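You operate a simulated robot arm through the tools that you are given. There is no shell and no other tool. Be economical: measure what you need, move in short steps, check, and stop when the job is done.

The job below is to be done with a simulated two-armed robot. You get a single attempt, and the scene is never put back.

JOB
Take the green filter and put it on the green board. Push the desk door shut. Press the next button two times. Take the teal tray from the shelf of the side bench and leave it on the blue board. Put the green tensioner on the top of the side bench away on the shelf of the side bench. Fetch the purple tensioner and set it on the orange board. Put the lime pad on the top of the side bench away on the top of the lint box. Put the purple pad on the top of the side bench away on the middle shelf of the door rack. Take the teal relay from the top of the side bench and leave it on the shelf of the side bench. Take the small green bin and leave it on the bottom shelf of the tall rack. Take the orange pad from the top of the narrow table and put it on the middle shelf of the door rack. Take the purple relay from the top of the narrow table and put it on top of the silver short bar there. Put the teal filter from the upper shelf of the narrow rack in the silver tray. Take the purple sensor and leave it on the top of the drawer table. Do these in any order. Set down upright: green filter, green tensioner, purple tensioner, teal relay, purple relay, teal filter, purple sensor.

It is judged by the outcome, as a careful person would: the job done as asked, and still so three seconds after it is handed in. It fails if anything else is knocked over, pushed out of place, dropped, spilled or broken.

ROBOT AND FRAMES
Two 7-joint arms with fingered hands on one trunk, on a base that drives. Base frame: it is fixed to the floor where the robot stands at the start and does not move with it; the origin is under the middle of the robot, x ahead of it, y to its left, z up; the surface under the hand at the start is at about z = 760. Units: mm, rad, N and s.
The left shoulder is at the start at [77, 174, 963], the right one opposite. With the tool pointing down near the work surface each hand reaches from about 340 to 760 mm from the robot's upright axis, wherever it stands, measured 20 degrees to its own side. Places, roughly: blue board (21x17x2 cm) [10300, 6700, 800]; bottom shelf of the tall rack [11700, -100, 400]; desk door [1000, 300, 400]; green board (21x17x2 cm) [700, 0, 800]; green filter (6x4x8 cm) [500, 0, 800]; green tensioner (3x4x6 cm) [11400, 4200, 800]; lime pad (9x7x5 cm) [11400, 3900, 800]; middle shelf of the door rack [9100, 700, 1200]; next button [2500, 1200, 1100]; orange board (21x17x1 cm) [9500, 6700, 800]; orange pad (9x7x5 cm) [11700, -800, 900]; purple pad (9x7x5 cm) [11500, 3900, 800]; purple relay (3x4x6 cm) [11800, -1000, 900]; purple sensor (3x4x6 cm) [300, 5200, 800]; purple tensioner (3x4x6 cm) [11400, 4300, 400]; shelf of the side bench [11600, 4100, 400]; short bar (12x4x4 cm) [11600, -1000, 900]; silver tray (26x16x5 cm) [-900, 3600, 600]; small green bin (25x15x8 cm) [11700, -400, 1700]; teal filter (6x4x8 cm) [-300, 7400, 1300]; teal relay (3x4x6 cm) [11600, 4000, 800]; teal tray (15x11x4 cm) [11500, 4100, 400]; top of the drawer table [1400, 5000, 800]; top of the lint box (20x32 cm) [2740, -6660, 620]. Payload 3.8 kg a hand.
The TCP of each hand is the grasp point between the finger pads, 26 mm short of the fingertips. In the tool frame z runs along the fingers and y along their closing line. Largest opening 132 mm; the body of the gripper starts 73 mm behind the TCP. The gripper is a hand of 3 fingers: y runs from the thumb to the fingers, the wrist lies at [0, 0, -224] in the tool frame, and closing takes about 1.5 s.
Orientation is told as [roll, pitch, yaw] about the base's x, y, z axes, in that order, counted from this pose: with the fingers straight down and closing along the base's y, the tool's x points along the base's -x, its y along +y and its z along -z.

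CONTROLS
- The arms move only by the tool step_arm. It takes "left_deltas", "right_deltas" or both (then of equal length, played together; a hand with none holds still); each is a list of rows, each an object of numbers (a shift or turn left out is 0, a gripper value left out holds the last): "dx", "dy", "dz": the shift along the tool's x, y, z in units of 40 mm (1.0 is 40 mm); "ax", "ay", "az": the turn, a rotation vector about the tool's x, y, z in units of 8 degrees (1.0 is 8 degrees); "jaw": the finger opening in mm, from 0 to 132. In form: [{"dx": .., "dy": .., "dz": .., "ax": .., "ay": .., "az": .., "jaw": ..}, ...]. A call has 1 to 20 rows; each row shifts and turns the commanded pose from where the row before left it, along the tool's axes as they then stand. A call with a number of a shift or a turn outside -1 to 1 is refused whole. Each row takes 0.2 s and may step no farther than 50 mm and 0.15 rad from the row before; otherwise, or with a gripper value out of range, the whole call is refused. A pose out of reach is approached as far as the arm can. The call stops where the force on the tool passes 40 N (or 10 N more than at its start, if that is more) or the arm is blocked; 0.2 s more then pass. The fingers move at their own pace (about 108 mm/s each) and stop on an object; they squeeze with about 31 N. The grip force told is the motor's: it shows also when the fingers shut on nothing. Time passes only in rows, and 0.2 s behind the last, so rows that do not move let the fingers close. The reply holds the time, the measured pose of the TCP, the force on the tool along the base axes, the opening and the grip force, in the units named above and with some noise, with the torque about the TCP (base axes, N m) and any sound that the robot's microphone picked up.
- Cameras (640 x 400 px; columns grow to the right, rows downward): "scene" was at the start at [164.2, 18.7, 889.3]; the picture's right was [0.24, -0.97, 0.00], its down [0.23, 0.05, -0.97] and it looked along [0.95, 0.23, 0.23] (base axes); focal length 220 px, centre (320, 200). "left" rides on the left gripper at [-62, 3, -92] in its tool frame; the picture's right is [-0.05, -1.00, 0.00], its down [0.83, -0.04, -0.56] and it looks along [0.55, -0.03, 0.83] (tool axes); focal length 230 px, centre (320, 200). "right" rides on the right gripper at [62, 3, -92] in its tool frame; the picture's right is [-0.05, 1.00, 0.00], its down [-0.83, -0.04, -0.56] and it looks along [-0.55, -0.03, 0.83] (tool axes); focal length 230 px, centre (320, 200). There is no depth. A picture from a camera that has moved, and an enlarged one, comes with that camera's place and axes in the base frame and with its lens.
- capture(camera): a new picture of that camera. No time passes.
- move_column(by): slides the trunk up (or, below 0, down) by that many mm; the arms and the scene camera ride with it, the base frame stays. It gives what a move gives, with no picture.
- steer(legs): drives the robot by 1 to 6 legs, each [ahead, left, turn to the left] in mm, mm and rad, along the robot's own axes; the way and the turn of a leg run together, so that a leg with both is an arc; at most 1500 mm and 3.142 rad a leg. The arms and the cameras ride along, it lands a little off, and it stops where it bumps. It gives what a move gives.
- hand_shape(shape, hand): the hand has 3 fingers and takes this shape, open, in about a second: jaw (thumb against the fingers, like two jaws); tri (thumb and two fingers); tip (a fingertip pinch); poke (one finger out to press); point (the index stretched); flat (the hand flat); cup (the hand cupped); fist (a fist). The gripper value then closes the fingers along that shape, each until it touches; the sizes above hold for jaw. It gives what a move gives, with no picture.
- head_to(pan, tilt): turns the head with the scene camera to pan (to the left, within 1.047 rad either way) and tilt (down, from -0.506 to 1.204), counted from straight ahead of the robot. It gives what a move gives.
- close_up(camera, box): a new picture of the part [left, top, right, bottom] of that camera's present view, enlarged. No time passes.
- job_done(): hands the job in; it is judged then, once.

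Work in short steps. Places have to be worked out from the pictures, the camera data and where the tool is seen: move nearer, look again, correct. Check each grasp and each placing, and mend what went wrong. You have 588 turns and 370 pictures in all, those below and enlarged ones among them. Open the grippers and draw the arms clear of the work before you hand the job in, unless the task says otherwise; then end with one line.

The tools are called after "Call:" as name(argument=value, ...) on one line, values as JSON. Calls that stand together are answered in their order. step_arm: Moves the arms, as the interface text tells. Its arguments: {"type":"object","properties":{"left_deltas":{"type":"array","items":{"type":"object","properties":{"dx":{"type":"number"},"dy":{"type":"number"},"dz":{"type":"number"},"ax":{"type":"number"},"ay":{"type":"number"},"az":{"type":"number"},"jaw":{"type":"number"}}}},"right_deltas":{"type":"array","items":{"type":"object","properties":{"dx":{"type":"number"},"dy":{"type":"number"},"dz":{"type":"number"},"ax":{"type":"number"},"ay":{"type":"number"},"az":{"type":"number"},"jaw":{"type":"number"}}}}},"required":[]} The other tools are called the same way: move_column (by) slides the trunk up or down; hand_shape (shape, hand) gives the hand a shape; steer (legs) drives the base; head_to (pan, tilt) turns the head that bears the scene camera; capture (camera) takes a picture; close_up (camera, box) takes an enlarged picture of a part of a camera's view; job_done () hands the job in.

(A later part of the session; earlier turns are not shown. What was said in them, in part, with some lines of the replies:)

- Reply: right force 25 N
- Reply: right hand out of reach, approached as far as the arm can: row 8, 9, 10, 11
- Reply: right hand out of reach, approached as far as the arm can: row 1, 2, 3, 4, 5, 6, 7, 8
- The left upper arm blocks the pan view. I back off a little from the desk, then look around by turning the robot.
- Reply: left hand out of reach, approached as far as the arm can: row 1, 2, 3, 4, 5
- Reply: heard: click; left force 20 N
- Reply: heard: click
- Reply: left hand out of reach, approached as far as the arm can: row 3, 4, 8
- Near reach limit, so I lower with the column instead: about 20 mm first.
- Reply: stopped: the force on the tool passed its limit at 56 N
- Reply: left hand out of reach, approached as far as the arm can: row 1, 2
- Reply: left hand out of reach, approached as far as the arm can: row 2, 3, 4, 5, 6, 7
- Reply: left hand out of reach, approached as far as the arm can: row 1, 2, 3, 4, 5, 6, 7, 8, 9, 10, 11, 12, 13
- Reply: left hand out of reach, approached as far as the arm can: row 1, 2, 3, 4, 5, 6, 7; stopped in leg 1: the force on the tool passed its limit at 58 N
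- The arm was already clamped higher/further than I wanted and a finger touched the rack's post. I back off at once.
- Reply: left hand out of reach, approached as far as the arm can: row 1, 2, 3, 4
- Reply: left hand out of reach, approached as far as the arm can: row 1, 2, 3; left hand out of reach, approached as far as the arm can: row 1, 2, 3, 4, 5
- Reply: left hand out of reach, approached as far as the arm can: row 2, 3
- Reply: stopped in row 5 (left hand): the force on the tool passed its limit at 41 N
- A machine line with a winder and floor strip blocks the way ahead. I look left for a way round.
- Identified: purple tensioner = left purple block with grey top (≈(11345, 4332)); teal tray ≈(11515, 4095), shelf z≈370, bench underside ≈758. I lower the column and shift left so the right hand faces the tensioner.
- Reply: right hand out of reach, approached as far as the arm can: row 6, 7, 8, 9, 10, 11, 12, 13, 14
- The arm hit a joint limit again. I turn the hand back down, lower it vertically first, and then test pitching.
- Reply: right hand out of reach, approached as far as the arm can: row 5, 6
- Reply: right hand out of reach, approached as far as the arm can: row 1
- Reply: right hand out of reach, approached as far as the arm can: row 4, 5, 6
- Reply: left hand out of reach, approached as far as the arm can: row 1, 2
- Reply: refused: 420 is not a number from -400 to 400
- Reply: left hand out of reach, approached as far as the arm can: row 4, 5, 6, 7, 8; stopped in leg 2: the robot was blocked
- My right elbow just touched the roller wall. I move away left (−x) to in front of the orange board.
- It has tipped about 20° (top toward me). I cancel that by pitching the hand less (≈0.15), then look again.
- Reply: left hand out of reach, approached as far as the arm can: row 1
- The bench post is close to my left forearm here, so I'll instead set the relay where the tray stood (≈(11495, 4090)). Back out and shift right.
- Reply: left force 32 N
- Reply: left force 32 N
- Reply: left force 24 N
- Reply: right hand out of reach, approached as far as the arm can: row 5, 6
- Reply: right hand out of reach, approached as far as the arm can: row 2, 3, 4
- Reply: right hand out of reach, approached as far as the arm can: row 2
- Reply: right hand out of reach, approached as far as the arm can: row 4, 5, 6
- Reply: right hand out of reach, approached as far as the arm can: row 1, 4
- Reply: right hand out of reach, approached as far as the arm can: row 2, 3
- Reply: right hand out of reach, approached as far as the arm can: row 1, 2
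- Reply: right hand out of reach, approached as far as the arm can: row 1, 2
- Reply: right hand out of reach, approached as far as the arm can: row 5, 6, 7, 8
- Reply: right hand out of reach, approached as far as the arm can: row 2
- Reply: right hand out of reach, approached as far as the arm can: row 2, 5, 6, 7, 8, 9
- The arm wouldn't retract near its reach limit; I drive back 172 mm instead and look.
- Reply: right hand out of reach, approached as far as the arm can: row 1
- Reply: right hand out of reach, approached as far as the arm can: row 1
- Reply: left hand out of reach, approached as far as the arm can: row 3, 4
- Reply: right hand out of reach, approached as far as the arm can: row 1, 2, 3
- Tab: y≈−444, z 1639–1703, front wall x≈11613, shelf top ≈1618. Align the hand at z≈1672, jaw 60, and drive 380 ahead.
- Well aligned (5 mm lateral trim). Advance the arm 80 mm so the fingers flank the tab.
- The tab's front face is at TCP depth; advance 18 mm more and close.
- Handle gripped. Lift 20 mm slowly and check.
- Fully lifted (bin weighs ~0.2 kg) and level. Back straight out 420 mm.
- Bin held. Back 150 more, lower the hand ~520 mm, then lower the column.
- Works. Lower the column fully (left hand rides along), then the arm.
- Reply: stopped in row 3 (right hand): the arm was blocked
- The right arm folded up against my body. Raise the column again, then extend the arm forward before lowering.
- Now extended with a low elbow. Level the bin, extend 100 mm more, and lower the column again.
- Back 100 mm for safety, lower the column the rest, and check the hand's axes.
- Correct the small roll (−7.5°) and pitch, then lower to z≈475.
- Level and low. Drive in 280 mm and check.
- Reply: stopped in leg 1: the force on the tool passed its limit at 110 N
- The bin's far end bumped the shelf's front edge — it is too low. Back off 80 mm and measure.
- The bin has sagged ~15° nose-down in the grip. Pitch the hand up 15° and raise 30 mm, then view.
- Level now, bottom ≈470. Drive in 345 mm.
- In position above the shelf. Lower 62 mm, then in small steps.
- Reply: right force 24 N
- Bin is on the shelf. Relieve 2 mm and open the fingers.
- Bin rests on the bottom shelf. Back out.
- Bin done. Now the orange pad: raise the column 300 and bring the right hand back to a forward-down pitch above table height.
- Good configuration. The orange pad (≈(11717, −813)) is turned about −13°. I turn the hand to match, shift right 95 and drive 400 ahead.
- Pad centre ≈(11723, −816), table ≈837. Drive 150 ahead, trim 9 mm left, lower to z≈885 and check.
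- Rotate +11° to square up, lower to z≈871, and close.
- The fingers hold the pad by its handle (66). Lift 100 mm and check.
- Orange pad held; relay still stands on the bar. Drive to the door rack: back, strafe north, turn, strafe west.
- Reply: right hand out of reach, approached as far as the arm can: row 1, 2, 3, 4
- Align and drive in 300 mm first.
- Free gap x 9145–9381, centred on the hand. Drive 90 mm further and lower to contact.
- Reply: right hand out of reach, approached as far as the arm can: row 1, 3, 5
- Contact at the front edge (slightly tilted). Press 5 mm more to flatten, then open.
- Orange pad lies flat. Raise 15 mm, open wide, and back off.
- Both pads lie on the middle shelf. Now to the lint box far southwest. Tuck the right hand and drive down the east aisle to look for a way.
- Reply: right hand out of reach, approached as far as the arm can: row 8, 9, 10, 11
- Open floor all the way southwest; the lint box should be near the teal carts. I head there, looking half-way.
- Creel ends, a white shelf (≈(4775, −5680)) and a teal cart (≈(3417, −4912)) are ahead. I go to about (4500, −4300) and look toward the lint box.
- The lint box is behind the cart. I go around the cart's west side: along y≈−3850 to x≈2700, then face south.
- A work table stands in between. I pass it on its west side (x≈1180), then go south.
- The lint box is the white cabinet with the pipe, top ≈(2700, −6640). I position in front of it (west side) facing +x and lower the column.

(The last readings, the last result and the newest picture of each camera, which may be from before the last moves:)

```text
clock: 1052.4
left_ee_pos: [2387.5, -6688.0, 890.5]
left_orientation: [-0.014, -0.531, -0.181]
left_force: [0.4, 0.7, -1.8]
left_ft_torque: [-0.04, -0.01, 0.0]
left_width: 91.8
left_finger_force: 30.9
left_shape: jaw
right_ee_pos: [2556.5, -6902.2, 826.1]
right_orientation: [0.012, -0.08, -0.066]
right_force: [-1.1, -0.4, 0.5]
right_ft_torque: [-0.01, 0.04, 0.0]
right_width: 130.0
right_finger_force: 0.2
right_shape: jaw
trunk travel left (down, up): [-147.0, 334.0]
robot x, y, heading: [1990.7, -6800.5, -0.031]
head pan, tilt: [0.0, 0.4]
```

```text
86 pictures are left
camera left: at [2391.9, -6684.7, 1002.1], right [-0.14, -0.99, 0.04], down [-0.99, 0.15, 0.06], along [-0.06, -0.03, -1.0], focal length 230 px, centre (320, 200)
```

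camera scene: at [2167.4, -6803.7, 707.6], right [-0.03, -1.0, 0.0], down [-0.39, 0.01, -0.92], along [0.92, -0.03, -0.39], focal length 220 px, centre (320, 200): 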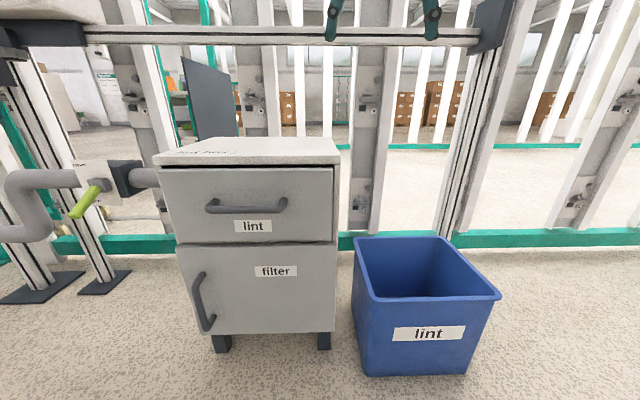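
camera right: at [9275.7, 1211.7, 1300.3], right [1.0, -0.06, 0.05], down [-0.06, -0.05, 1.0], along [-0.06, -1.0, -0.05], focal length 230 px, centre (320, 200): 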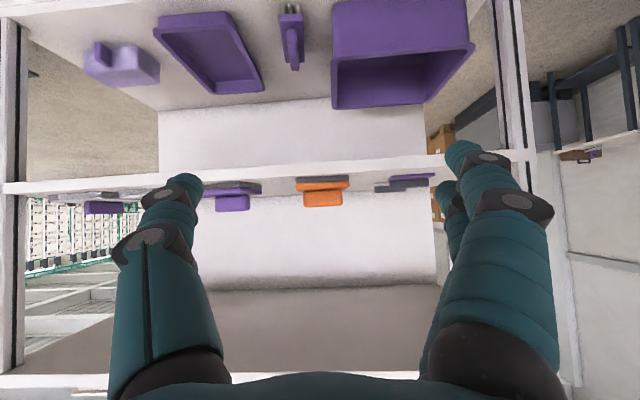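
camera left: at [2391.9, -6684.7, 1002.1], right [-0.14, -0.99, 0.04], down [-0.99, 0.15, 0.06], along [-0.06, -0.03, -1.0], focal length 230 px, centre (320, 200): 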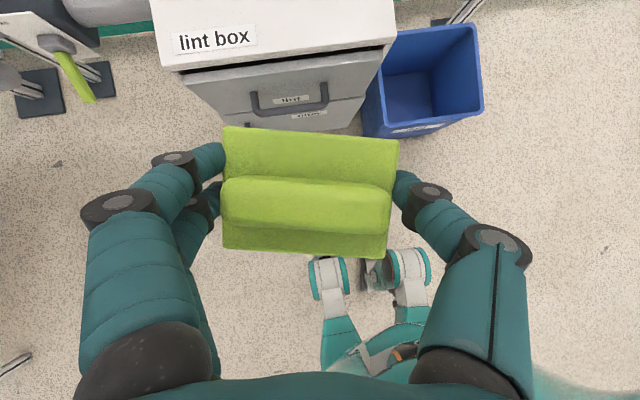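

Box top: front edge x≈2606, z≈615; a rail crosses above at z≈880, x≈2725. I retract the right hand, lower the left to z≈720 and extend it, then drive 150.

Call:
step_arm(right_deltas=[{"dx": 0.9}, {"dx": 0.9}, {"dx": 0.9}, {"dx": 0.9}, {"dx": 0.9}, {}, {}, {}, {}], left_deltas=[{"dx": 0.54, "dz": 0.92}, {"dx": 0.54, "dz": 0.92}, {"dx": 0.54, "dz": 0.92}, {"dx": 0.5, "dz": 0.85}, {"dx": -0.81, "dz": 0.47}, {"dx": -0.81, "dz": 0.47}, {"dx": -0.81, "dz": 0.47}, {"dx": -0.81, "dz": 0.47}, {}])

Call:
steer(legs=[[120, 20, 0.03]])

Call:
capture(camera="left")

Call:
capture(camera="scene")

```text
clock: 1054.4
left_ee_pos: [2547.5, -6722.9, 825.0]
left_orientation: [-0.015, -0.531, -0.183]
left_force: [0.3, 0.4, -1.1]
left_ft_torque: [-0.02, 0.03, 0.03]
left_width: 91.7
left_finger_force: 30.8
left_shape: jaw
left hand out of reach, approached as far as the arm can: row 2, 3, 4
right_ee_pos: [2378.8, -6889.1, 812.5]
right_orientation: [0.013, -0.079, -0.067]
right_force: [0.9, -0.4, 0.5]
right_ft_torque: [-0.01, 0.02, 0.0]
right_width: 129.8
right_finger_force: 0.0
right_shape: jaw
trunk travel left (down, up): [-147.0, 334.0]
robot x, y, heading: [1989.2, -6798.4, -0.029]
head pan, tilt: [0.0, 0.4]
```

```text
clock: 1055.6
left_ee_pos: [2665.4, -6688.4, 825.9]
left_orientation: [-0.016, -0.528, -0.152]
left_force: [-1.0, -0.2, -1.3]
left_ft_torque: [-0.04, -0.01, -0.01]
left_width: 91.6
left_finger_force: 30.6
left_shape: jaw
right_ee_pos: [2500.1, -6860.2, 811.7]
right_orientation: [0.013, -0.08, -0.039]
right_force: [0.6, 1.3, -0.2]
right_ft_torque: [-0.02, 0.03, 0.03]
right_width: 129.8
right_finger_force: 0.1
right_shape: jaw
trunk travel left (down, up): [-147.0, 334.0]
robot x, y, heading: [2105.3, -6779.9, -0.002]
head pan, tilt: [0.0, 0.4]
```

```text
85 pictures are left
camera left: at [2670.9, -6685.2, 936.1], right [-0.12, -0.99, 0.04], down [-0.99, 0.12, 0.06], along [-0.06, -0.03, -1.0], focal length 230 px, centre (320, 200)
```

left: 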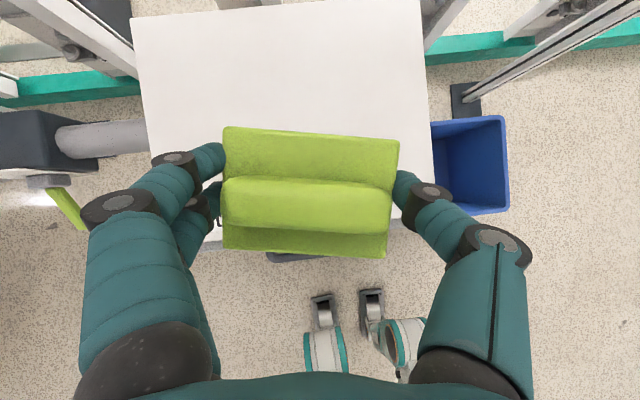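

```text
84 pictures are left
camera scene: at [2287.2, -6780.2, 707.4], right [0.0, -1.0, 0.0], down [-0.39, 0.0, -0.92], along [0.92, 0.0, -0.39], focal length 220 px, centre (320, 200)
```

scene: 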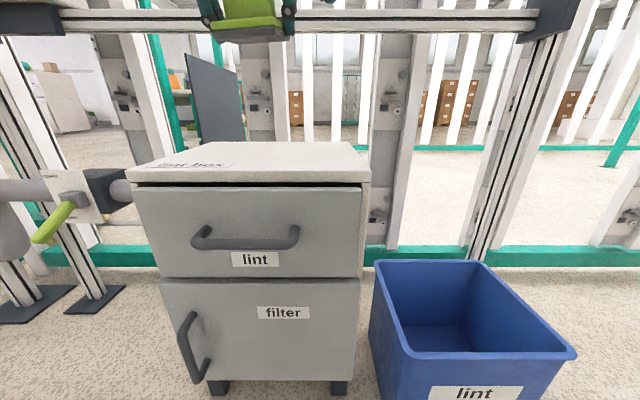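

The rail is behind the box, so no conflict. Drive 60 ahead and 20 left, lower the column 140, and check.

Call:
steer(legs=[[60, 20, 0]])

Call:
move_column(by=-130)

Call:
capture(camera="left")

Call:
capture(camera="scene")

```text
clock: 1056.6
left_ee_pos: [2725.7, -6668.4, 825.9]
left_orientation: [-0.014, -0.528, -0.154]
left_force: [0.8, -0.2, -1.8]
left_ft_torque: [-0.02, 0.01, 0.0]
left_width: 91.8
left_finger_force: 30.7
left_shape: jaw
right_ee_pos: [2559.9, -6840.3, 811.9]
right_orientation: [0.012, -0.081, -0.038]
right_force: [-0.4, -0.2, 0.5]
right_ft_torque: [-0.03, 0.02, 0.01]
right_width: 130.2
right_finger_force: 0.0
right_shape: jaw
trunk travel left (down, up): [-147.0, 334.0]
robot x, y, heading: [2167.3, -6761.5, -0.002]
head pan, tilt: [0.0, 0.4]
```

```text
clock: 1058.2
left_ee_pos: [2723.3, -6669.4, 695.6]
left_orientation: [-0.013, -0.531, -0.153]
left_force: [0.2, 0.4, -0.9]
left_ft_torque: [0.01, 0.02, -0.01]
left_width: 91.6
left_finger_force: 30.5
left_shape: jaw
right_ee_pos: [2559.4, -6840.0, 681.3]
right_orientation: [0.011, -0.081, -0.038]
right_force: [-0.1, -0.2, -0.3]
right_ft_torque: [-0.01, 0.04, 0.05]
right_width: 129.9
right_finger_force: 0.1
right_shape: jaw
trunk travel left (down, up): [-17.0, 464.0]
robot x, y, heading: [2163.4, -6761.6, 0.005]
head pan, tilt: [0.0, 0.4]
```

```text
83 pictures are left
camera left: at [2728.9, -6665.4, 806.7], right [-0.12, -0.99, 0.04], down [-0.99, 0.12, 0.06], along [-0.06, -0.03, -1.0], focal length 230 px, centre (320, 200)
```

left: 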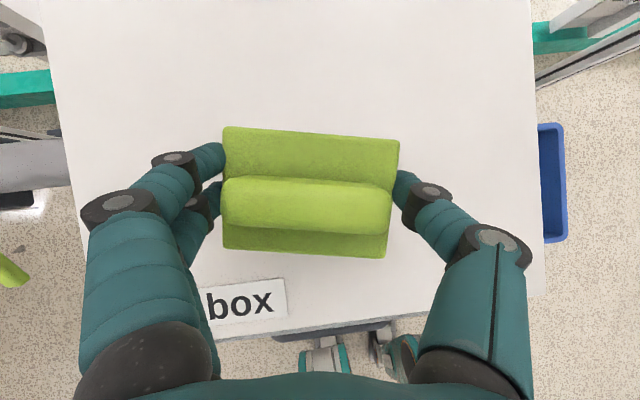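

```text
82 pictures are left
camera scene: at [2359.3, -6760.2, 578.9], right [0.0, -1.0, 0.0], down [-0.39, 0.0, -0.92], along [0.92, 0.0, -0.39], focal length 220 px, centre (320, 200)
```

scene: 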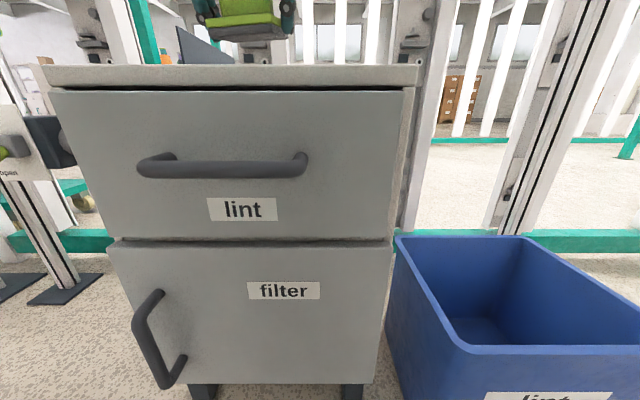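

Pad is over the top's middle. Lower to contact.

Call:
step_arm(left_deltas=[{"dx": 0.25, "dz": 0.43}, {"dx": 0.1, "dz": 0.17}, {"dx": 0.05, "dz": 0.09}, {"dx": 0.05, "dz": 0.09}, {"dx": 0.05, "dz": 0.09}, {}])

```text
clock: 1059.6
left_ee_pos: [2724.4, -6668.5, 654.9]
left_orientation: [-0.013, -0.531, -0.153]
left_force: [-0.1, -0.3, -1.1]
left_ft_torque: [0.0, 0.03, 0.04]
left_width: 91.8
left_finger_force: 30.5
left_shape: jaw
right_ee_pos: [2560.1, -6839.7, 682.1]
right_orientation: [0.012, -0.08, -0.038]
right_force: [0.8, -0.4, -1.7]
right_ft_torque: [0.02, 0.0, 0.03]
right_width: 129.9
right_finger_force: 0.2
right_shape: jaw
trunk travel left (down, up): [-17.0, 464.0]
robot x, y, heading: [2166.4, -6759.2, -0.0]
head pan, tilt: [0.0, 0.4]
```

Call:
step_arm(left_deltas=[{"dx": 0.05, "dz": 0.09}, {"dx": 0.05, "dz": 0.09}, {"dx": 0.05, "dz": 0.09}, {"dx": 0.05, "dz": 0.09}, {"dx": 0.05, "dz": 0.09}, {}])

Call:
close_up(camera="scene", box=[160, 0, 340, 110])

```text
clock: 1060.5
left_ee_pos: [2726.9, -6668.8, 652.2]
left_orientation: [-0.02, -0.553, -0.149]
left_force: [-1.3, 0.8, 14.6]
left_ft_torque: [0.89, -0.04, 0.14]
left_width: 90.4
left_finger_force: 31.2
left_shape: jaw
right_ee_pos: [2558.1, -6839.6, 683.7]
right_orientation: [0.011, -0.083, -0.037]
right_force: [-0.1, 0.2, -0.9]
right_ft_torque: [0.0, -0.05, -0.02]
right_width: 130.0
right_finger_force: 0.0
right_shape: jaw
trunk travel left (down, up): [-17.0, 464.0]
robot x, y, heading: [2166.3, -6758.7, 0.003]
head pan, tilt: [0.0, 0.4]
stopped in row 4 (left hand): the force on the tool passed its limit at 44 N (the readings are from after the stop); the commanded pose is now the measured one
```

```text
3.56 times, centred on (250, 55) of scene
camera zoom: at [2358.9, -6760.2, 579.0], right [0.0, -1.0, 0.0], down [-0.39, 0.0, -0.92], along [0.92, 0.0, -0.39], focal length 784 px, centre (569, 716)
```

zoom: 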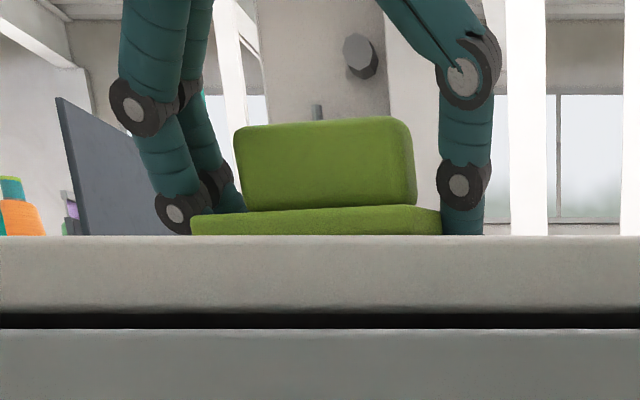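

Pad is down. Raise 3 mm to free the fingertips and open wide.

Call:
step_arm(left_deltas=[{"dx": -0.05, "dz": -0.08}, {"jaw": 100}, {"dx": -0.03, "dz": -0.05, "jaw": 115}, {}, {}, {}])

Call:
capture(camera="left")

```text
clock: 1061.9
left_ee_pos: [2726.0, -6669.0, 655.9]
left_orientation: [-0.017, -0.545, -0.15]
left_force: [0.7, 0.0, -0.7]
left_ft_torque: [-0.03, 0.01, -0.02]
left_width: 114.8
left_finger_force: 0.1
left_shape: jaw
right_ee_pos: [2559.8, -6839.3, 680.9]
right_orientation: [0.014, -0.081, -0.04]
right_force: [-0.3, 0.2, 0.1]
right_ft_torque: [0.03, -0.01, 0.0]
right_width: 130.0
right_finger_force: 0.0
right_shape: jaw
trunk travel left (down, up): [-17.0, 464.0]
robot x, y, heading: [2165.3, -6758.0, 0.002]
head pan, tilt: [0.0, 0.4]
```

```text
80 pictures are left
camera left: at [2729.4, -6665.3, 766.2], right [-0.11, -0.99, 0.04], down [-0.99, 0.12, 0.04], along [-0.05, -0.04, -1.0], focal length 230 px, centre (320, 200)
```

left: 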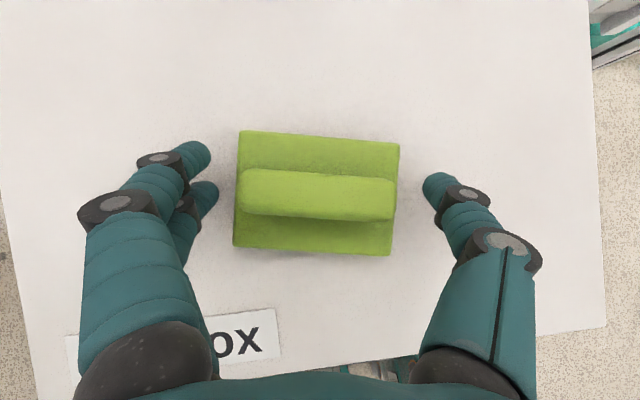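

Lime pad lies on the lint box. Raise, back off, and head north for the desk door.

Call:
move_column(by=250)

Call:
steer(legs=[[-950, 0, 0], [0, 0, 1.57], [1450, 0, 0], [1300, 0, 0]])

Call:
step_arm(left_deltas=[{"ay": 0.9}, {"ay": 0.9}, {"ay": 0.9}, {"ay": 0.9, "az": -0.5}, {"az": -0.6}, {}])

Call:
head_to(pan=0, tilt=0.1)

Call:
capture(camera="scene")

```text
clock: 1064.4
left_ee_pos: [2725.7, -6670.0, 904.9]
left_orientation: [-0.018, -0.547, -0.148]
left_force: [0.1, -0.1, -0.2]
left_ft_torque: [0.01, 0.0, 0.01]
left_width: 114.9
left_finger_force: 0.0
left_shape: jaw
right_ee_pos: [2560.2, -6840.6, 932.1]
right_orientation: [0.011, -0.081, -0.039]
right_force: [-0.1, -0.6, -0.2]
right_ft_torque: [0.0, 0.0, 0.01]
right_width: 129.8
right_finger_force: 0.1
right_shape: jaw
trunk travel left (down, up): [-267.0, 214.0]
robot x, y, heading: [2167.0, -6760.7, 0.001]
head pan, tilt: [0.0, 0.4]
```

```text
clock: 1086.3
left_ee_pos: [1170.3, -3437.6, 905.4]
left_orientation: [-0.017, -0.548, 1.401]
left_force: [-0.5, 0.5, -0.2]
left_ft_torque: [0.0, 0.01, -0.01]
left_width: 114.8
left_finger_force: 0.1
left_shape: jaw
right_ee_pos: [1337.5, -3608.2, 931.6]
right_orientation: [0.012, -0.08, 1.513]
right_force: [-0.7, -0.7, 0.2]
right_ft_torque: [0.01, -0.01, -0.01]
right_width: 130.0
right_finger_force: 0.1
right_shape: jaw
trunk travel left (down, up): [-267.0, 214.0]
robot x, y, heading: [1250.9, -3999.3, 1.55]
head pan, tilt: [0.0, 0.4]
```

```text
clock: 1087.7
left_ee_pos: [1170.1, -3439.2, 905.1]
left_orientation: [-0.025, -0.039, 1.544]
left_force: [-0.5, 0.4, 0.1]
left_ft_torque: [-0.01, 0.02, 0.0]
left_width: 114.9
left_finger_force: 0.1
left_shape: jaw
right_ee_pos: [1337.0, -3608.3, 931.2]
right_orientation: [0.012, -0.082, 1.511]
right_force: [1.0, 0.5, 0.5]
right_ft_torque: [0.02, 0.01, -0.02]
right_width: 130.1
right_finger_force: 0.1
right_shape: jaw
trunk travel left (down, up): [-267.0, 214.0]
robot x, y, heading: [1246.7, -4002.6, 1.55]
head pan, tilt: [0.0, 0.4]
```

```text
clock: 1088.5
left_ee_pos: [1168.8, -3439.6, 905.1]
left_orientation: [-0.026, -0.042, 1.544]
left_force: [-0.1, 0.3, 0.0]
left_ft_torque: [0.0, -0.04, 0.03]
left_width: 114.9
left_finger_force: 0.0
left_shape: jaw
right_ee_pos: [1336.8, -3608.8, 932.3]
right_orientation: [0.014, -0.08, 1.511]
right_force: [-0.2, 1.1, 0.2]
right_ft_torque: [0.03, 0.03, -0.02]
right_width: 130.1
right_finger_force: 0.1
right_shape: jaw
trunk travel left (down, up): [-267.0, 214.0]
robot x, y, heading: [1244.6, -4000.1, 1.552]
head pan, tilt: [0.0, 0.099]
```

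```text
79 pictures are left
camera scene: at [1252.3, -3824.8, 857.4], right [1.0, -0.02, 0.0], down [0.0, -0.1, -0.99], along [0.02, 0.99, -0.1], focal length 220 px, centre (320, 200)
```

scene: 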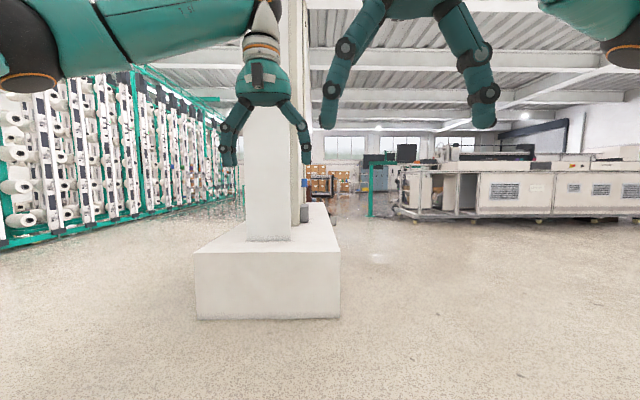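

Corridor east of the white plinth (x>1400) is clear. Strafe right to x≈2200 and drive north to y≈−500, then look at the door.

Call:
steer(legs=[[0, -900, 0.02], [1400, 0, 0], [1400, 0, 0], [700, 0, 0], [0, 0, 0.9]])

Call:
head_to(pan=0, tilt=0.25)

Call:
capture(camera="scene")

```text
clock: 1115.7
left_ee_pos: [1645.1, -246.2, 904.7]
left_orientation: [-0.024, -0.042, 2.478]
left_force: [0.0, -0.7, -0.7]
left_ft_torque: [0.0, 0.01, -0.03]
left_width: 115.1
left_finger_force: 0.1
left_shape: jaw
right_ee_pos: [1880.8, -211.7, 932.7]
right_orientation: [0.011, -0.081, 2.447]
right_force: [0.2, 0.0, 0.2]
right_ft_torque: [0.01, 0.02, -0.01]
right_width: 129.7
right_finger_force: 0.0
right_shape: jaw
trunk travel left (down, up): [-267.0, 214.0]
robot x, y, heading: [2137.0, -515.6, 2.487]
head pan, tilt: [0.0, 0.099]
```

```text
clock: 1116.3
left_ee_pos: [1644.5, -246.3, 906.0]
left_orientation: [-0.027, -0.043, 2.479]
left_force: [0.1, -0.5, 0.1]
left_ft_torque: [0.01, 0.02, 0.0]
left_width: 115.0
left_finger_force: 0.1
left_shape: jaw
right_ee_pos: [1880.8, -211.5, 932.0]
right_orientation: [0.014, -0.078, 2.444]
right_force: [0.0, -0.1, 0.8]
right_ft_torque: [-0.03, -0.03, -0.03]
right_width: 129.9
right_finger_force: 0.0
right_shape: jaw
trunk travel left (down, up): [-267.0, 214.0]
robot x, y, heading: [2142.9, -513.9, 2.484]
head pan, tilt: [0.0, 0.25]
```

```text
78 pictures are left
camera scene: at [2002.0, -408.2, 843.6], right [0.61, 0.79, 0.0], down [0.2, -0.15, -0.97], along [-0.77, 0.59, -0.25], focal length 220 px, centre (320, 200)
```

scene: 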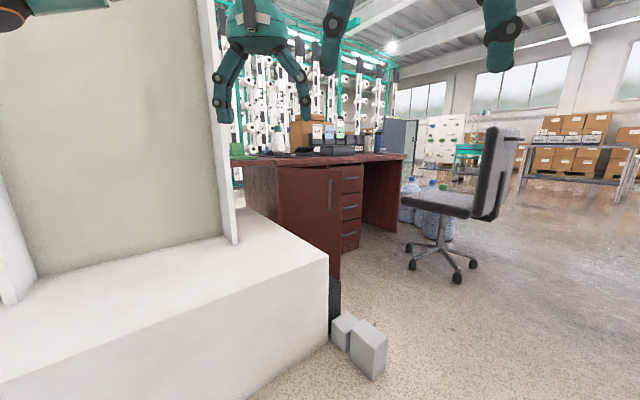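

I can see the door (handle near its free end) beyond a white plinth (456 high) with small blocks by its corner; the chair is at y≥870. I'll push with the left hand held horizontally at z≈480. First pitch/extend the left hand here, in the open.

Call:
step_arm(left_deltas=[{"ay": -0.95, "jaw": 0}, {"ay": -0.95}, {"ay": -0.95}, {"ay": -0.95, "dz": 0.3}, {"ay": -0.95, "dz": 0.4}, {"ay": -0.95, "dz": 0.5}, {"ay": -0.95, "dz": 0.6}, {"ay": -0.95, "dz": 0.7}, {"ay": -0.95, "dz": 0.7}, {"ay": -0.9, "dz": 0.8}, {"ay": -0.5, "dz": 0.8}, {"dz": 0.8}, {}])

Call:
close_up(camera="scene", box=[220, 140, 420, 300])

```text
clock: 1118.6
left_ee_pos: [1685.4, -75.4, 851.3]
left_orientation: [-1.046, -1.029, -2.973]
left_force: [-0.5, -0.1, 0.1]
left_ft_torque: [0.01, 0.03, -0.03]
left_width: 0.0
left_finger_force: 31.0
left_shape: jaw
left hand out of reach, approached as far as the arm can: row 11
right_ee_pos: [1887.5, -208.2, 930.6]
right_orientation: [-0.017, -0.071, 2.455]
right_force: [20.6, 15.6, 2.8]
right_ft_torque: [0.02, -0.1, -0.03]
right_width: 128.5
right_finger_force: 0.1
right_shape: jaw
trunk travel left (down, up): [-267.0, 214.0]
robot x, y, heading: [2140.7, -515.8, 2.486]
head pan, tilt: [0.0, 0.25]
stopped in row 11 (right hand): the force on the tool passed its limit at 43 N (the readings are from after the stop); the commanded pose is now the measured one
```

```text
2.50 times, centred on (320, 220) of scene
camera zoom: at [2002.2, -408.3, 843.6], right [0.61, 0.79, 0.0], down [0.2, -0.15, -0.97], along [-0.77, 0.59, -0.25], focal length 551 px, centre (320, 150)
```

zoom: 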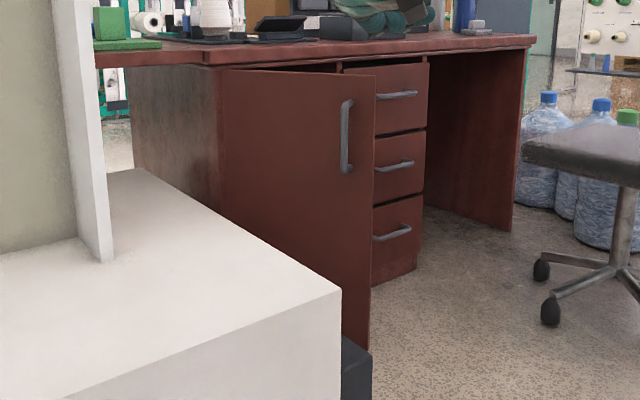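

The two hands touched. Move the right hand aside, undo the left rotation; I'll instead push with a moderately pitched hand from a raised column.

Call:
step_arm(right_deltas=[{"dy": -0.8}, {"dy": -0.8}, {"dy": -0.8}, {"dy": -0.8}, {}, {}, {}, {}, {}, {}, {}, {}], left_deltas=[{}, {}, {"dz": -0.6}, {"dz": -0.6}, {"ay": 0.95, "dz": -0.5}, {"ay": 0.95, "dz": -0.4}, {"ay": 0.95}, {"ay": 0.95}, {"ay": 0.95}, {"ay": 0.95}, {"ay": 0.95}, {}])

Call:
capture(camera="left")

```text
clock: 1121.2
left_ee_pos: [1735.8, -139.2, 876.1]
left_orientation: [-0.488, -0.314, 2.487]
left_force: [1.0, 0.7, -0.5]
left_ft_torque: [0.0, -0.01, 0.02]
left_width: 0.0
left_finger_force: 30.8
left_shape: jaw
right_ee_pos: [1967.8, -110.8, 932.1]
right_orientation: [-0.009, -0.071, 2.456]
right_force: [0.7, -1.4, -0.2]
right_ft_torque: [-0.03, 0.0, 0.0]
right_width: 129.6
right_finger_force: 0.0
right_shape: jaw
trunk travel left (down, up): [-267.0, 214.0]
robot x, y, heading: [2141.2, -519.0, 2.487]
head pan, tilt: [0.0, 0.25]
```

```text
76 pictures are left
camera left: at [1678.2, -154.7, 970.9], right [0.61, 0.64, 0.46], down [0.62, -0.75, 0.23], along [0.5, 0.14, -0.86], focal length 230 px, centre (320, 200)
```

left: 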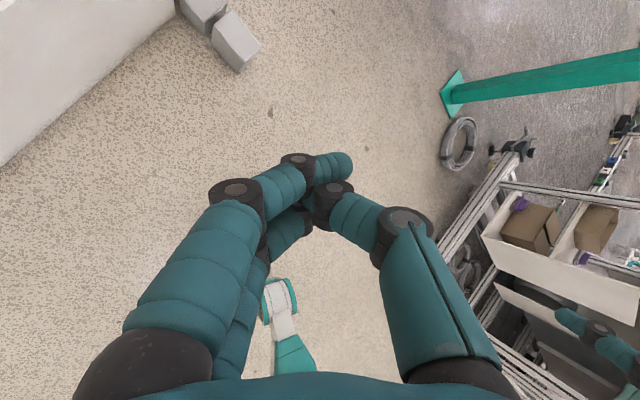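

Level the left hand (roll) and set its pitch to ~0.5.

Call:
step_arm(left_deltas=[{"ax": -0.8, "az": 0.26}, {"ax": -0.8, "az": 0.26}, {"ax": -0.8, "az": 0.26}, {"ax": -0.8, "az": 0.26}, {"ay": -0.7}, {"ay": -0.6}, {}])

Call:
move_column(by=200)

```text
clock: 1122.8
left_ee_pos: [1735.2, -139.6, 875.5]
left_orientation: [0.007, -0.531, 2.338]
left_force: [-0.6, 0.0, 0.2]
left_ft_torque: [0.03, -0.04, -0.02]
left_width: 0.0
left_finger_force: 31.0
left_shape: jaw
right_ee_pos: [1967.8, -111.2, 931.7]
right_orientation: [-0.009, -0.072, 2.455]
right_force: [0.2, 0.9, -0.7]
right_ft_torque: [0.03, 0.0, -0.01]
right_width: 130.1
right_finger_force: 0.1
right_shape: jaw
trunk travel left (down, up): [-267.0, 214.0]
robot x, y, heading: [2139.8, -515.7, 2.49]
head pan, tilt: [0.0, 0.25]
```

```text
clock: 1125.0
left_ee_pos: [1734.5, -137.9, 1075.2]
left_orientation: [0.007, -0.527, 2.339]
left_force: [0.2, 0.4, -0.5]
left_ft_torque: [0.04, -0.01, 0.02]
left_width: 0.1
left_finger_force: 31.4
left_shape: jaw
right_ee_pos: [1966.2, -109.9, 1131.1]
right_orientation: [-0.009, -0.07, 2.457]
right_force: [-0.4, 0.5, -0.3]
right_ft_torque: [0.01, 0.01, 0.0]
right_width: 130.0
right_finger_force: 0.1
right_shape: jaw
trunk travel left (down, up): [-467.0, 14.0]
robot x, y, heading: [2141.7, -518.6, 2.486]
head pan, tilt: [0.0, 0.25]
```

Now drive to about (1990, 510) facing −x (door side), clear of blocks and chair, then arrange the arm.

Call:
steer(legs=[[0, 0, 0.655], [0, -1030, 0], [150, 0, 0]])

Call:
step_arm(left_deltas=[{"dy": 0.9}, {"dy": 0.9}, {"dy": 0.9}, {"dy": 0.9}, {"dy": 0.9}, {"dy": 0.9}, {"dx": 0.5, "dz": 0.85}, {"dx": 0.5, "dz": 0.85}, {"dx": 0.5, "dz": 0.85}, {"dx": 0.5, "dz": 0.85}, {"dx": 0.5, "dz": 0.85}, {}])

Call:
capture(camera="scene")

```text
clock: 1137.1
left_ee_pos: [1419.4, 541.7, 1075.8]
left_orientation: [0.008, -0.531, 3.028]
left_force: [0.5, 0.2, 0.5]
left_ft_torque: [0.0, -0.01, 0.01]
left_width: 0.0
left_finger_force: 31.4
left_shape: jaw
right_ee_pos: [1582.9, 711.3, 1131.6]
right_orientation: [-0.007, -0.074, -3.139]
right_force: [-0.3, -0.4, 1.0]
right_ft_torque: [-0.03, -0.01, -0.02]
right_width: 130.1
right_finger_force: 0.1
right_shape: jaw
trunk travel left (down, up): [-467.0, 14.0]
robot x, y, heading: [1972.3, 509.5, -3.115]
head pan, tilt: [0.0, 0.25]
```

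```text
clock: 1139.7
left_ee_pos: [1395.0, 328.0, 880.4]
left_orientation: [0.007, -0.532, 3.027]
left_force: [0.6, 0.3, 0.8]
left_ft_torque: [0.0, 0.01, -0.01]
left_width: 0.0
left_finger_force: 30.9
left_shape: jaw
right_ee_pos: [1583.0, 710.6, 1132.0]
right_orientation: [-0.009, -0.073, -3.139]
right_force: [-0.1, -1.4, -0.4]
right_ft_torque: [-0.01, -0.02, 0.01]
right_width: 130.1
right_finger_force: 0.0
right_shape: jaw
trunk travel left (down, up): [-467.0, 14.0]
robot x, y, heading: [1973.2, 510.3, -3.112]
head pan, tilt: [0.0, 0.25]
```

```text
75 pictures are left
camera scene: at [1773.6, 502.9, 1072.1], right [-0.03, 1.0, 0.0], down [0.25, 0.01, -0.97], along [-0.97, -0.03, -0.25], focal length 220 px, centre (320, 200)
```

scene: 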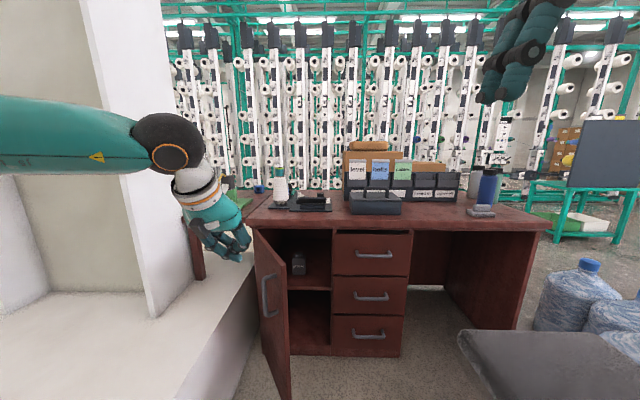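

Clear view: door leaf nearly edge-on, handle on its south side; my hand is south of it. Lower the hand to z≈650 and shift left, then drive 180 ahead.

Call:
step_arm(left_deltas=[{"dx": 0.5, "dz": 0.86}, {"dx": 0.5, "dz": 0.86}, {"dx": 0.5, "dz": 0.86}, {"dx": 0.5, "dz": 0.86}, {"dx": 0.5, "dz": 0.86}, {"dx": 0.4, "dz": 0.7}, {"dy": 0.9}, {"dy": 0.8}, {}])

Call:
steer(legs=[[150, 0, 0]])

Call:
head_to(pan=0.2, tilt=0.55)

Call:
capture(camera="scene")

```text
clock: 1141.7
left_ee_pos: [1390.0, 258.5, 651.1]
left_orientation: [0.008, -0.531, 3.027]
left_force: [-0.5, 0.0, 0.8]
left_ft_torque: [0.0, 0.0, -0.05]
left_width: 0.2
left_finger_force: 30.5
left_shape: jaw
right_ee_pos: [1582.1, 712.0, 1131.9]
right_orientation: [-0.009, -0.072, -3.137]
right_force: [1.0, 0.5, 0.2]
right_ft_torque: [0.0, -0.02, 0.0]
right_width: 130.3
right_finger_force: 0.1
right_shape: jaw
trunk travel left (down, up): [-467.0, 14.0]
robot x, y, heading: [1972.3, 509.9, -3.113]
head pan, tilt: [0.0, 0.25]
```

```text
clock: 1143.0
left_ee_pos: [1239.2, 255.9, 651.1]
left_orientation: [0.007, -0.53, 3.025]
left_force: [-0.3, -1.0, 0.4]
left_ft_torque: [-0.03, 0.0, 0.02]
left_width: 0.0
left_finger_force: 31.1
left_shape: jaw
right_ee_pos: [1430.8, 708.0, 1131.5]
right_orientation: [-0.009, -0.072, -3.142]
right_force: [-1.2, -0.5, -0.2]
right_ft_torque: [-0.01, 0.02, 0.02]
right_width: 129.8
right_finger_force: 0.0
right_shape: jaw
trunk travel left (down, up): [-467.0, 14.0]
robot x, y, heading: [1826.2, 502.0, -3.111]
head pan, tilt: [0.0, 0.25]
```

```text
clock: 1143.8
left_ee_pos: [1238.1, 254.7, 650.6]
left_orientation: [0.006, -0.529, 3.026]
left_force: [0.2, 0.7, 1.2]
left_ft_torque: [-0.03, -0.04, -0.01]
left_width: 0.2
left_finger_force: 31.7
left_shape: jaw
right_ee_pos: [1431.5, 707.8, 1131.0]
right_orientation: [-0.009, -0.075, -3.142]
right_force: [0.2, 0.0, 0.6]
right_ft_torque: [-0.01, 0.02, 0.0]
right_width: 130.0
right_finger_force: 0.1
right_shape: jaw
trunk travel left (down, up): [-467.0, 14.0]
robot x, y, heading: [1823.1, 502.6, -3.109]
head pan, tilt: [0.201, 0.55]
```

```text
74 pictures are left
camera scene: at [1629.3, 481.0, 1044.4], right [-0.23, 0.97, 0.0], down [0.51, 0.12, -0.85], along [-0.83, -0.19, -0.52], focal length 220 px, centre (320, 200)
```

scene: 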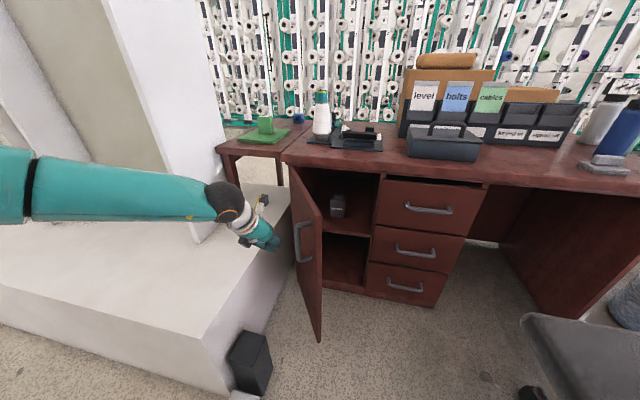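

The hand is poised south of the leaf. Push: first forward beside it, then sweep north/west in steps.

Call:
step_arm(left_deltas=[{"dx": -0.72, "dz": 0.42, "dy": -0.15}, {"dx": -0.72, "dz": 0.42, "dy": -0.15}, {"dx": -0.72, "dz": 0.42, "dy": -0.15}, {"dx": -0.26, "dz": 0.15, "dy": -0.5}, {"dx": -0.26, "dz": 0.15, "dy": -0.5}, {"dx": -0.26, "dz": 0.15, "dy": -0.5}, {"dx": -0.26, "dz": 0.15, "dy": -0.5}, {}])

Call:
capture(camera="scene")

```text
clock: 1145.7
left_ee_pos: [1176.5, 339.2, 629.8]
left_orientation: [0.008, -0.531, 3.023]
left_force: [0.3, -0.1, 0.7]
left_ft_torque: [-0.02, 0.01, -0.01]
left_width: 0.0
left_finger_force: 31.1
left_shape: jaw
left hand out of reach, approached as far as the arm can: row 3, 4, 5, 6, 7
right_ee_pos: [1432.6, 706.1, 1131.4]
right_orientation: [-0.009, -0.07, -3.142]
right_force: [0.4, -0.6, 0.7]
right_ft_torque: [0.0, -0.03, 0.0]
right_width: 129.9
right_finger_force: 0.1
right_shape: jaw
trunk travel left (down, up): [-467.0, 14.0]
robot x, y, heading: [1825.2, 501.5, -3.111]
head pan, tilt: [0.201, 0.55]
```

```text
73 pictures are left
camera scene: at [1629.1, 480.9, 1044.3], right [-0.23, 0.97, 0.0], down [0.51, 0.12, -0.85], along [-0.83, -0.19, -0.52], focal length 220 px, centre (320, 200)
```

scene: 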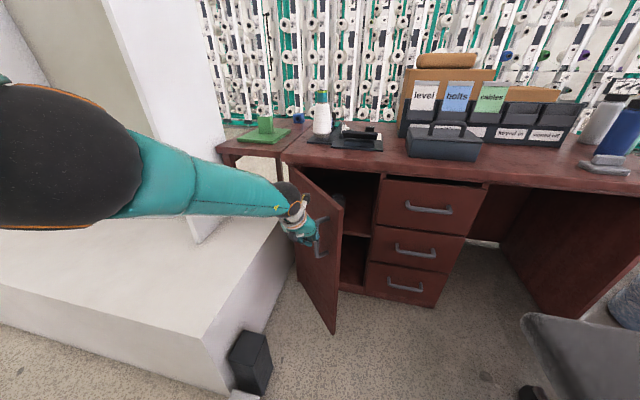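

The door is moving with the hand. The arm is at its reach, so I continue the sweep with the base: ahead 80, right 50.

Call:
steer(legs=[[80, -50, 0]])

Call:
capture(camera="scene")

```text
clock: 1146.8
left_ee_pos: [1097.1, 385.0, 629.2]
left_orientation: [0.006, -0.531, 3.027]
left_force: [-1.0, 0.5, -0.3]
left_ft_torque: [-0.03, -0.02, 0.02]
left_width: 0.0
left_finger_force: 30.7
left_shape: jaw
right_ee_pos: [1351.4, 754.0, 1131.0]
right_orientation: [-0.007, -0.071, -3.14]
right_force: [-0.4, 0.0, -0.2]
right_ft_torque: [0.0, -0.01, 0.02]
right_width: 130.3
right_finger_force: 0.0
right_shape: jaw
trunk travel left (down, up): [-467.0, 14.0]
robot x, y, heading: [1745.2, 549.8, -3.113]
head pan, tilt: [0.201, 0.55]
```

```text
72 pictures are left
camera scene: at [1549.6, 528.0, 1044.3], right [-0.23, 0.97, 0.0], down [0.51, 0.12, -0.85], along [-0.83, -0.19, -0.52], focal length 220 px, centre (320, 200)
```

scene: 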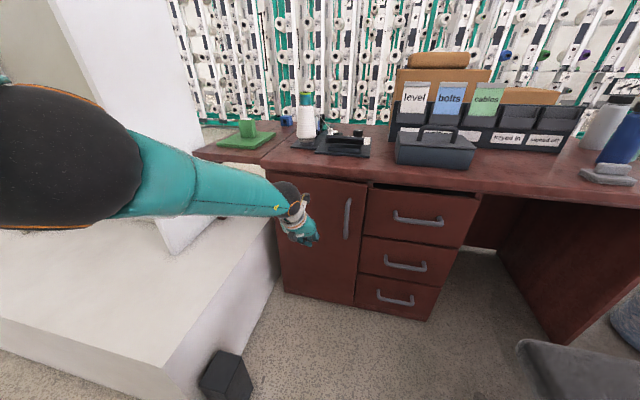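

The door swung nearly shut. Zoom to check for a gap.

Call:
close_up(camera="scene", box=[250, 150, 450, 320])

```text
2.35 times, centred on (350, 235) of scene
camera zoom: at [1549.6, 528.0, 1044.3], right [-0.23, 0.97, 0.0], down [0.51, 0.12, -0.85], along [-0.83, -0.19, -0.52], focal length 519 px, centre (249, 118)
```

zoom: 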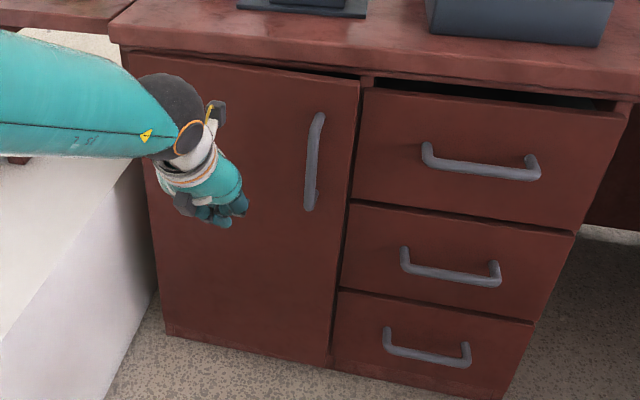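

Seems very slightly ajar at the free edge. Press it firmly: ahead 100, right 45.

Call:
steer(legs=[[100, -45, 0]])

Call:
capture(camera="scene")

```text
clock: 1148.0
left_ee_pos: [994.4, 426.3, 629.3]
left_orientation: [0.007, -0.532, 3.025]
left_force: [-1.1, -0.6, 0.1]
left_ft_torque: [0.0, 0.01, -0.01]
left_width: 0.1
left_finger_force: 31.1
left_shape: jaw
right_ee_pos: [1249.9, 795.7, 1131.6]
right_orientation: [-0.011, -0.075, -3.141]
right_force: [0.1, 0.2, 0.3]
right_ft_torque: [0.01, -0.02, 0.02]
right_width: 130.1
right_finger_force: 0.1
right_shape: jaw
trunk travel left (down, up): [-467.0, 14.0]
robot x, y, heading: [1642.7, 592.3, -3.112]
head pan, tilt: [0.201, 0.55]
```

```text
70 pictures are left
camera scene: at [1447.5, 568.9, 1044.3], right [-0.23, 0.97, 0.0], down [0.51, 0.12, -0.85], along [-0.83, -0.19, -0.52], focal length 220 px, centre (320, 200)
```

scene: 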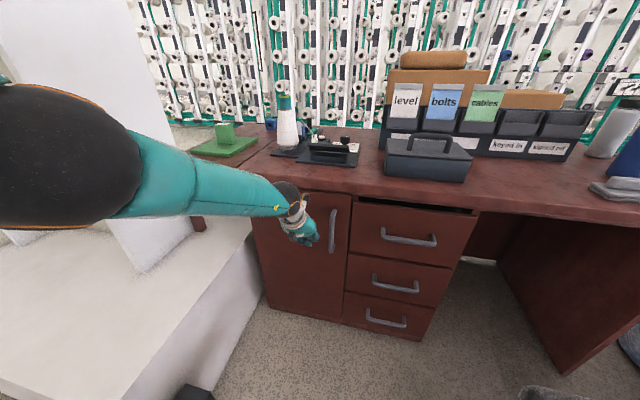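

Still no contact; advance 50 more (it stops at contact force).

Call:
steer(legs=[[50, -10, 0]])

Call:
close_up(camera="scene", box=[220, 150, 460, 340])

```text
clock: 1148.9
left_ee_pos: [945.3, 434.8, 629.4]
left_orientation: [0.007, -0.529, 3.024]
left_force: [0.1, -0.6, -0.3]
left_ft_torque: [0.01, -0.02, 0.01]
left_width: 0.0
left_finger_force: 30.7
left_shape: jaw
right_ee_pos: [1199.2, 803.3, 1131.5]
right_orientation: [-0.01, -0.073, -3.14]
right_force: [-0.2, -0.9, 0.2]
right_ft_torque: [-0.02, -0.05, 0.0]
right_width: 129.8
right_finger_force: 0.0
right_shape: jaw
trunk travel left (down, up): [-467.0, 14.0]
robot x, y, heading: [1595.2, 600.6, -3.11]
head pan, tilt: [0.201, 0.55]
```

```text
2.11 times, centred on (340, 245) of scene
camera zoom: at [1396.9, 577.5, 1044.2], right [-0.23, 0.97, 0.0], down [0.51, 0.12, -0.85], along [-0.83, -0.19, -0.52], focal length 464 px, centre (278, 105)
```

zoom: 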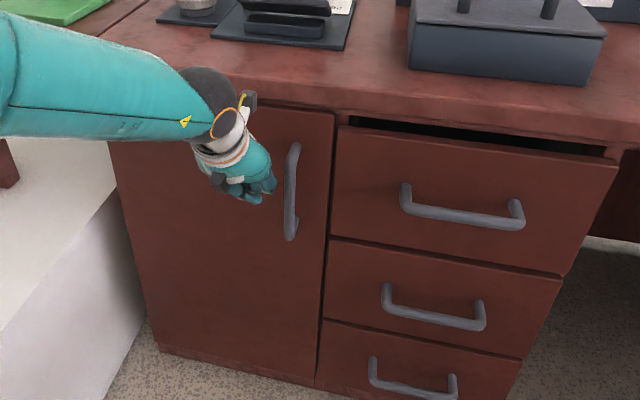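

Looks flush; confirm by touching: advance 45 more.

Call:
steer(legs=[[45, 0, 0]])

Call:
close_up(camera="scene", box=[200, 150, 440, 340])

```text
clock: 1149.8
left_ee_pos: [900.7, 433.4, 629.1]
left_orientation: [0.008, -0.529, 3.022]
left_force: [12.9, -1.0, 2.8]
left_ft_torque: [0.06, -0.03, -0.14]
left_width: 0.0
left_finger_force: 31.9
left_shape: jaw
right_ee_pos: [1156.3, 802.5, 1131.2]
right_orientation: [-0.008, -0.076, -3.14]
right_force: [0.3, 1.1, 0.6]
right_ft_torque: [0.0, -0.03, 0.01]
right_width: 130.2
right_finger_force: 0.0
right_shape: jaw
trunk travel left (down, up): [-467.0, 14.0]
robot x, y, heading: [1546.6, 598.9, -3.113]
head pan, tilt: [0.201, 0.55]
```

```text
2.11 times, centred on (320, 245) of scene
camera zoom: at [1353.4, 576.2, 1044.3], right [-0.23, 0.97, 0.0], down [0.51, 0.12, -0.85], along [-0.83, -0.19, -0.52], focal length 464 px, centre (320, 105)
```

zoom: 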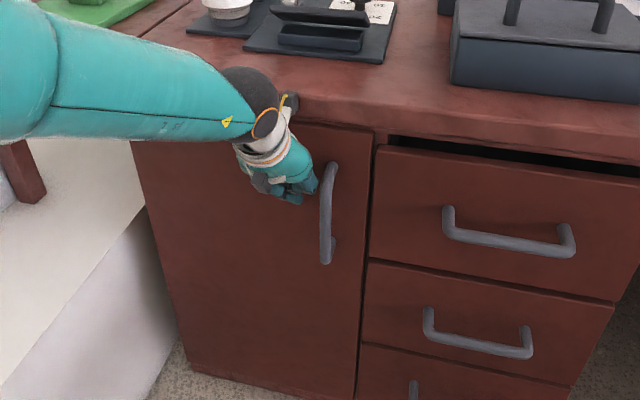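

Contact force 13 N against the leaf. Press slightly more to make sure it's fully shut.

Call:
steer(legs=[[12, 0, 0]])

Call:
steer(legs=[[-250, 0, 0]])

Call:
close_up(camera="scene", box=[220, 140, 440, 320])

```text
clock: 1150.6
left_ee_pos: [900.5, 432.1, 623.5]
left_orientation: [0.01, -0.513, 3.024]
left_force: [14.1, -0.5, 5.6]
left_ft_torque: [0.11, 1.23, -0.04]
left_width: 0.2
left_finger_force: 30.6
left_shape: jaw
right_ee_pos: [1148.1, 801.2, 1131.8]
right_orientation: [-0.007, -0.074, -3.138]
right_force: [-0.5, -0.7, 0.5]
right_ft_torque: [0.02, -0.02, -0.01]
right_width: 129.8
right_finger_force: 0.0
right_shape: jaw
trunk travel left (down, up): [-467.0, 14.0]
robot x, y, heading: [1539.2, 597.7, -3.105]
head pan, tilt: [0.201, 0.55]
stopped in leg 1: the force on the tool passed its limit at 103 N (the readings are from after the stop); the commanded pose is now the measured one
```

```text
clock: 1152.5
left_ee_pos: [1150.1, 440.6, 623.5]
left_orientation: [0.01, -0.513, 3.023]
left_force: [0.4, 0.6, 0.7]
left_ft_torque: [-0.03, -0.02, -0.04]
left_width: 0.3
left_finger_force: 31.0
left_shape: jaw
right_ee_pos: [1396.9, 809.0, 1131.4]
right_orientation: [-0.011, -0.074, -3.139]
right_force: [-0.4, -0.7, -0.3]
right_ft_torque: [0.0, 0.01, 0.02]
right_width: 129.9
right_finger_force: 0.1
right_shape: jaw
trunk travel left (down, up): [-467.0, 14.0]
robot x, y, heading: [1790.1, 607.2, -3.114]
head pan, tilt: [0.201, 0.55]
```

```text
2.22 times, centred on (330, 230) of scene
camera zoom: at [1596.0, 583.2, 1044.3], right [-0.23, 0.97, 0.0], down [0.51, 0.12, -0.85], along [-0.83, -0.2, -0.52], focal length 490 px, centre (298, 133)
```

zoom: 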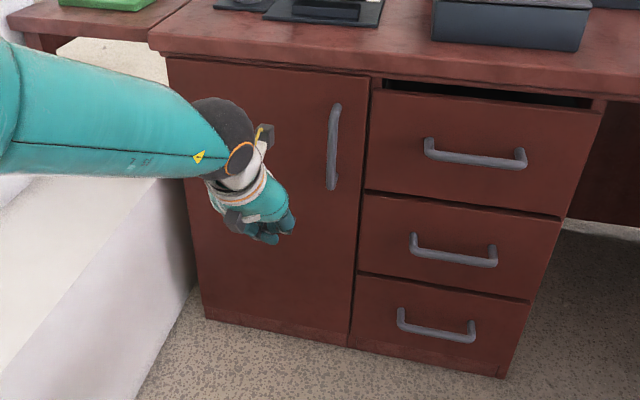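

Door is shut. Raise and open the left hand, back away, and verify the desk (green filter) once more.

Call:
steer(legs=[[-250, 0, 0]])

Call:
step_arm(left_deltas=[{"dx": -0.5, "dz": -0.8, "jaw": 132}, {"dx": -0.5, "dz": -0.8}, {"dx": -0.5, "dz": -0.8}, {"dx": -0.5, "dz": -0.8}, {"dx": -0.5, "dz": -0.8}, {"dx": -0.5, "dz": -0.8}, {}])

Call:
head_to(pan=0.15, tilt=0.3)

Call:
capture(camera="scene")

```text
clock: 1154.3
left_ee_pos: [1397.8, 449.3, 623.6]
left_orientation: [0.009, -0.512, 3.022]
left_force: [0.1, -0.4, 0.1]
left_ft_torque: [0.0, -0.01, 0.02]
left_width: 0.0
left_finger_force: 31.0
left_shape: jaw
right_ee_pos: [1647.6, 818.3, 1132.2]
right_orientation: [-0.008, -0.072, 3.137]
right_force: [0.3, 0.5, 0.1]
right_ft_torque: [0.01, 0.01, -0.02]
right_width: 130.1
right_finger_force: 0.1
right_shape: jaw
trunk travel left (down, up): [-467.0, 14.0]
robot x, y, heading: [2037.6, 613.2, -3.117]
head pan, tilt: [0.201, 0.55]
```

```text
clock: 1155.9
left_ee_pos: [1389.0, 451.6, 850.4]
left_orientation: [0.01, -0.513, 3.023]
left_force: [0.2, 0.4, -0.6]
left_ft_torque: [-0.04, 0.0, -0.01]
left_width: 131.9
left_finger_force: 0.0
left_shape: jaw
right_ee_pos: [1647.7, 818.2, 1132.0]
right_orientation: [-0.01, -0.072, 3.138]
right_force: [0.0, -0.1, 0.6]
right_ft_torque: [0.01, 0.02, 0.0]
right_width: 130.1
right_finger_force: 0.1
right_shape: jaw
trunk travel left (down, up): [-467.0, 14.0]
robot x, y, heading: [2038.2, 612.4, -3.115]
head pan, tilt: [0.201, 0.55]
```

```text
clock: 1156.7
left_ee_pos: [1387.2, 451.6, 852.1]
left_orientation: [0.011, -0.512, 3.021]
left_force: [0.6, -0.1, -0.2]
left_ft_torque: [0.0, -0.03, 0.0]
left_width: 131.9
left_finger_force: 0.0
left_shape: jaw
right_ee_pos: [1647.5, 818.5, 1131.0]
right_orientation: [-0.008, -0.073, 3.14]
right_force: [-0.7, 0.5, 0.3]
right_ft_torque: [-0.07, 0.0, 0.02]
right_width: 129.9
right_finger_force: 0.0
right_shape: jaw
trunk travel left (down, up): [-467.0, 14.0]
robot x, y, heading: [2038.2, 613.0, -3.116]
head pan, tilt: [0.15, 0.3]
```

```text
66 pictures are left
camera scene: at [1840.1, 594.8, 1067.2], right [-0.18, 0.98, 0.0], down [0.29, 0.05, -0.96], along [-0.94, -0.17, -0.3], focal length 220 px, centre (320, 200)
```

scene: 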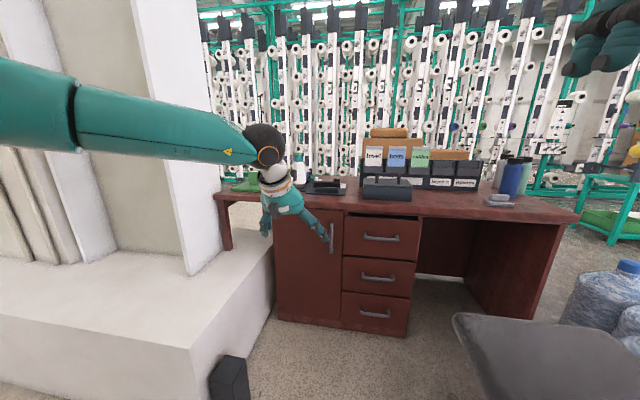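

Everything asked is in place: the door is shut, both grippers are open, and the arms are clear of the work. Handing in.

Call:
job_done()

```text
The job is handed in.
```

All 14 tasks are done and the job is handed in. The rack collisions were at the narrow rack post (58 N) and the tall rack's bottom shelf edge (110 N), with nothing seen to fall or shift. I also shut the desk door with a hard press (103 N).
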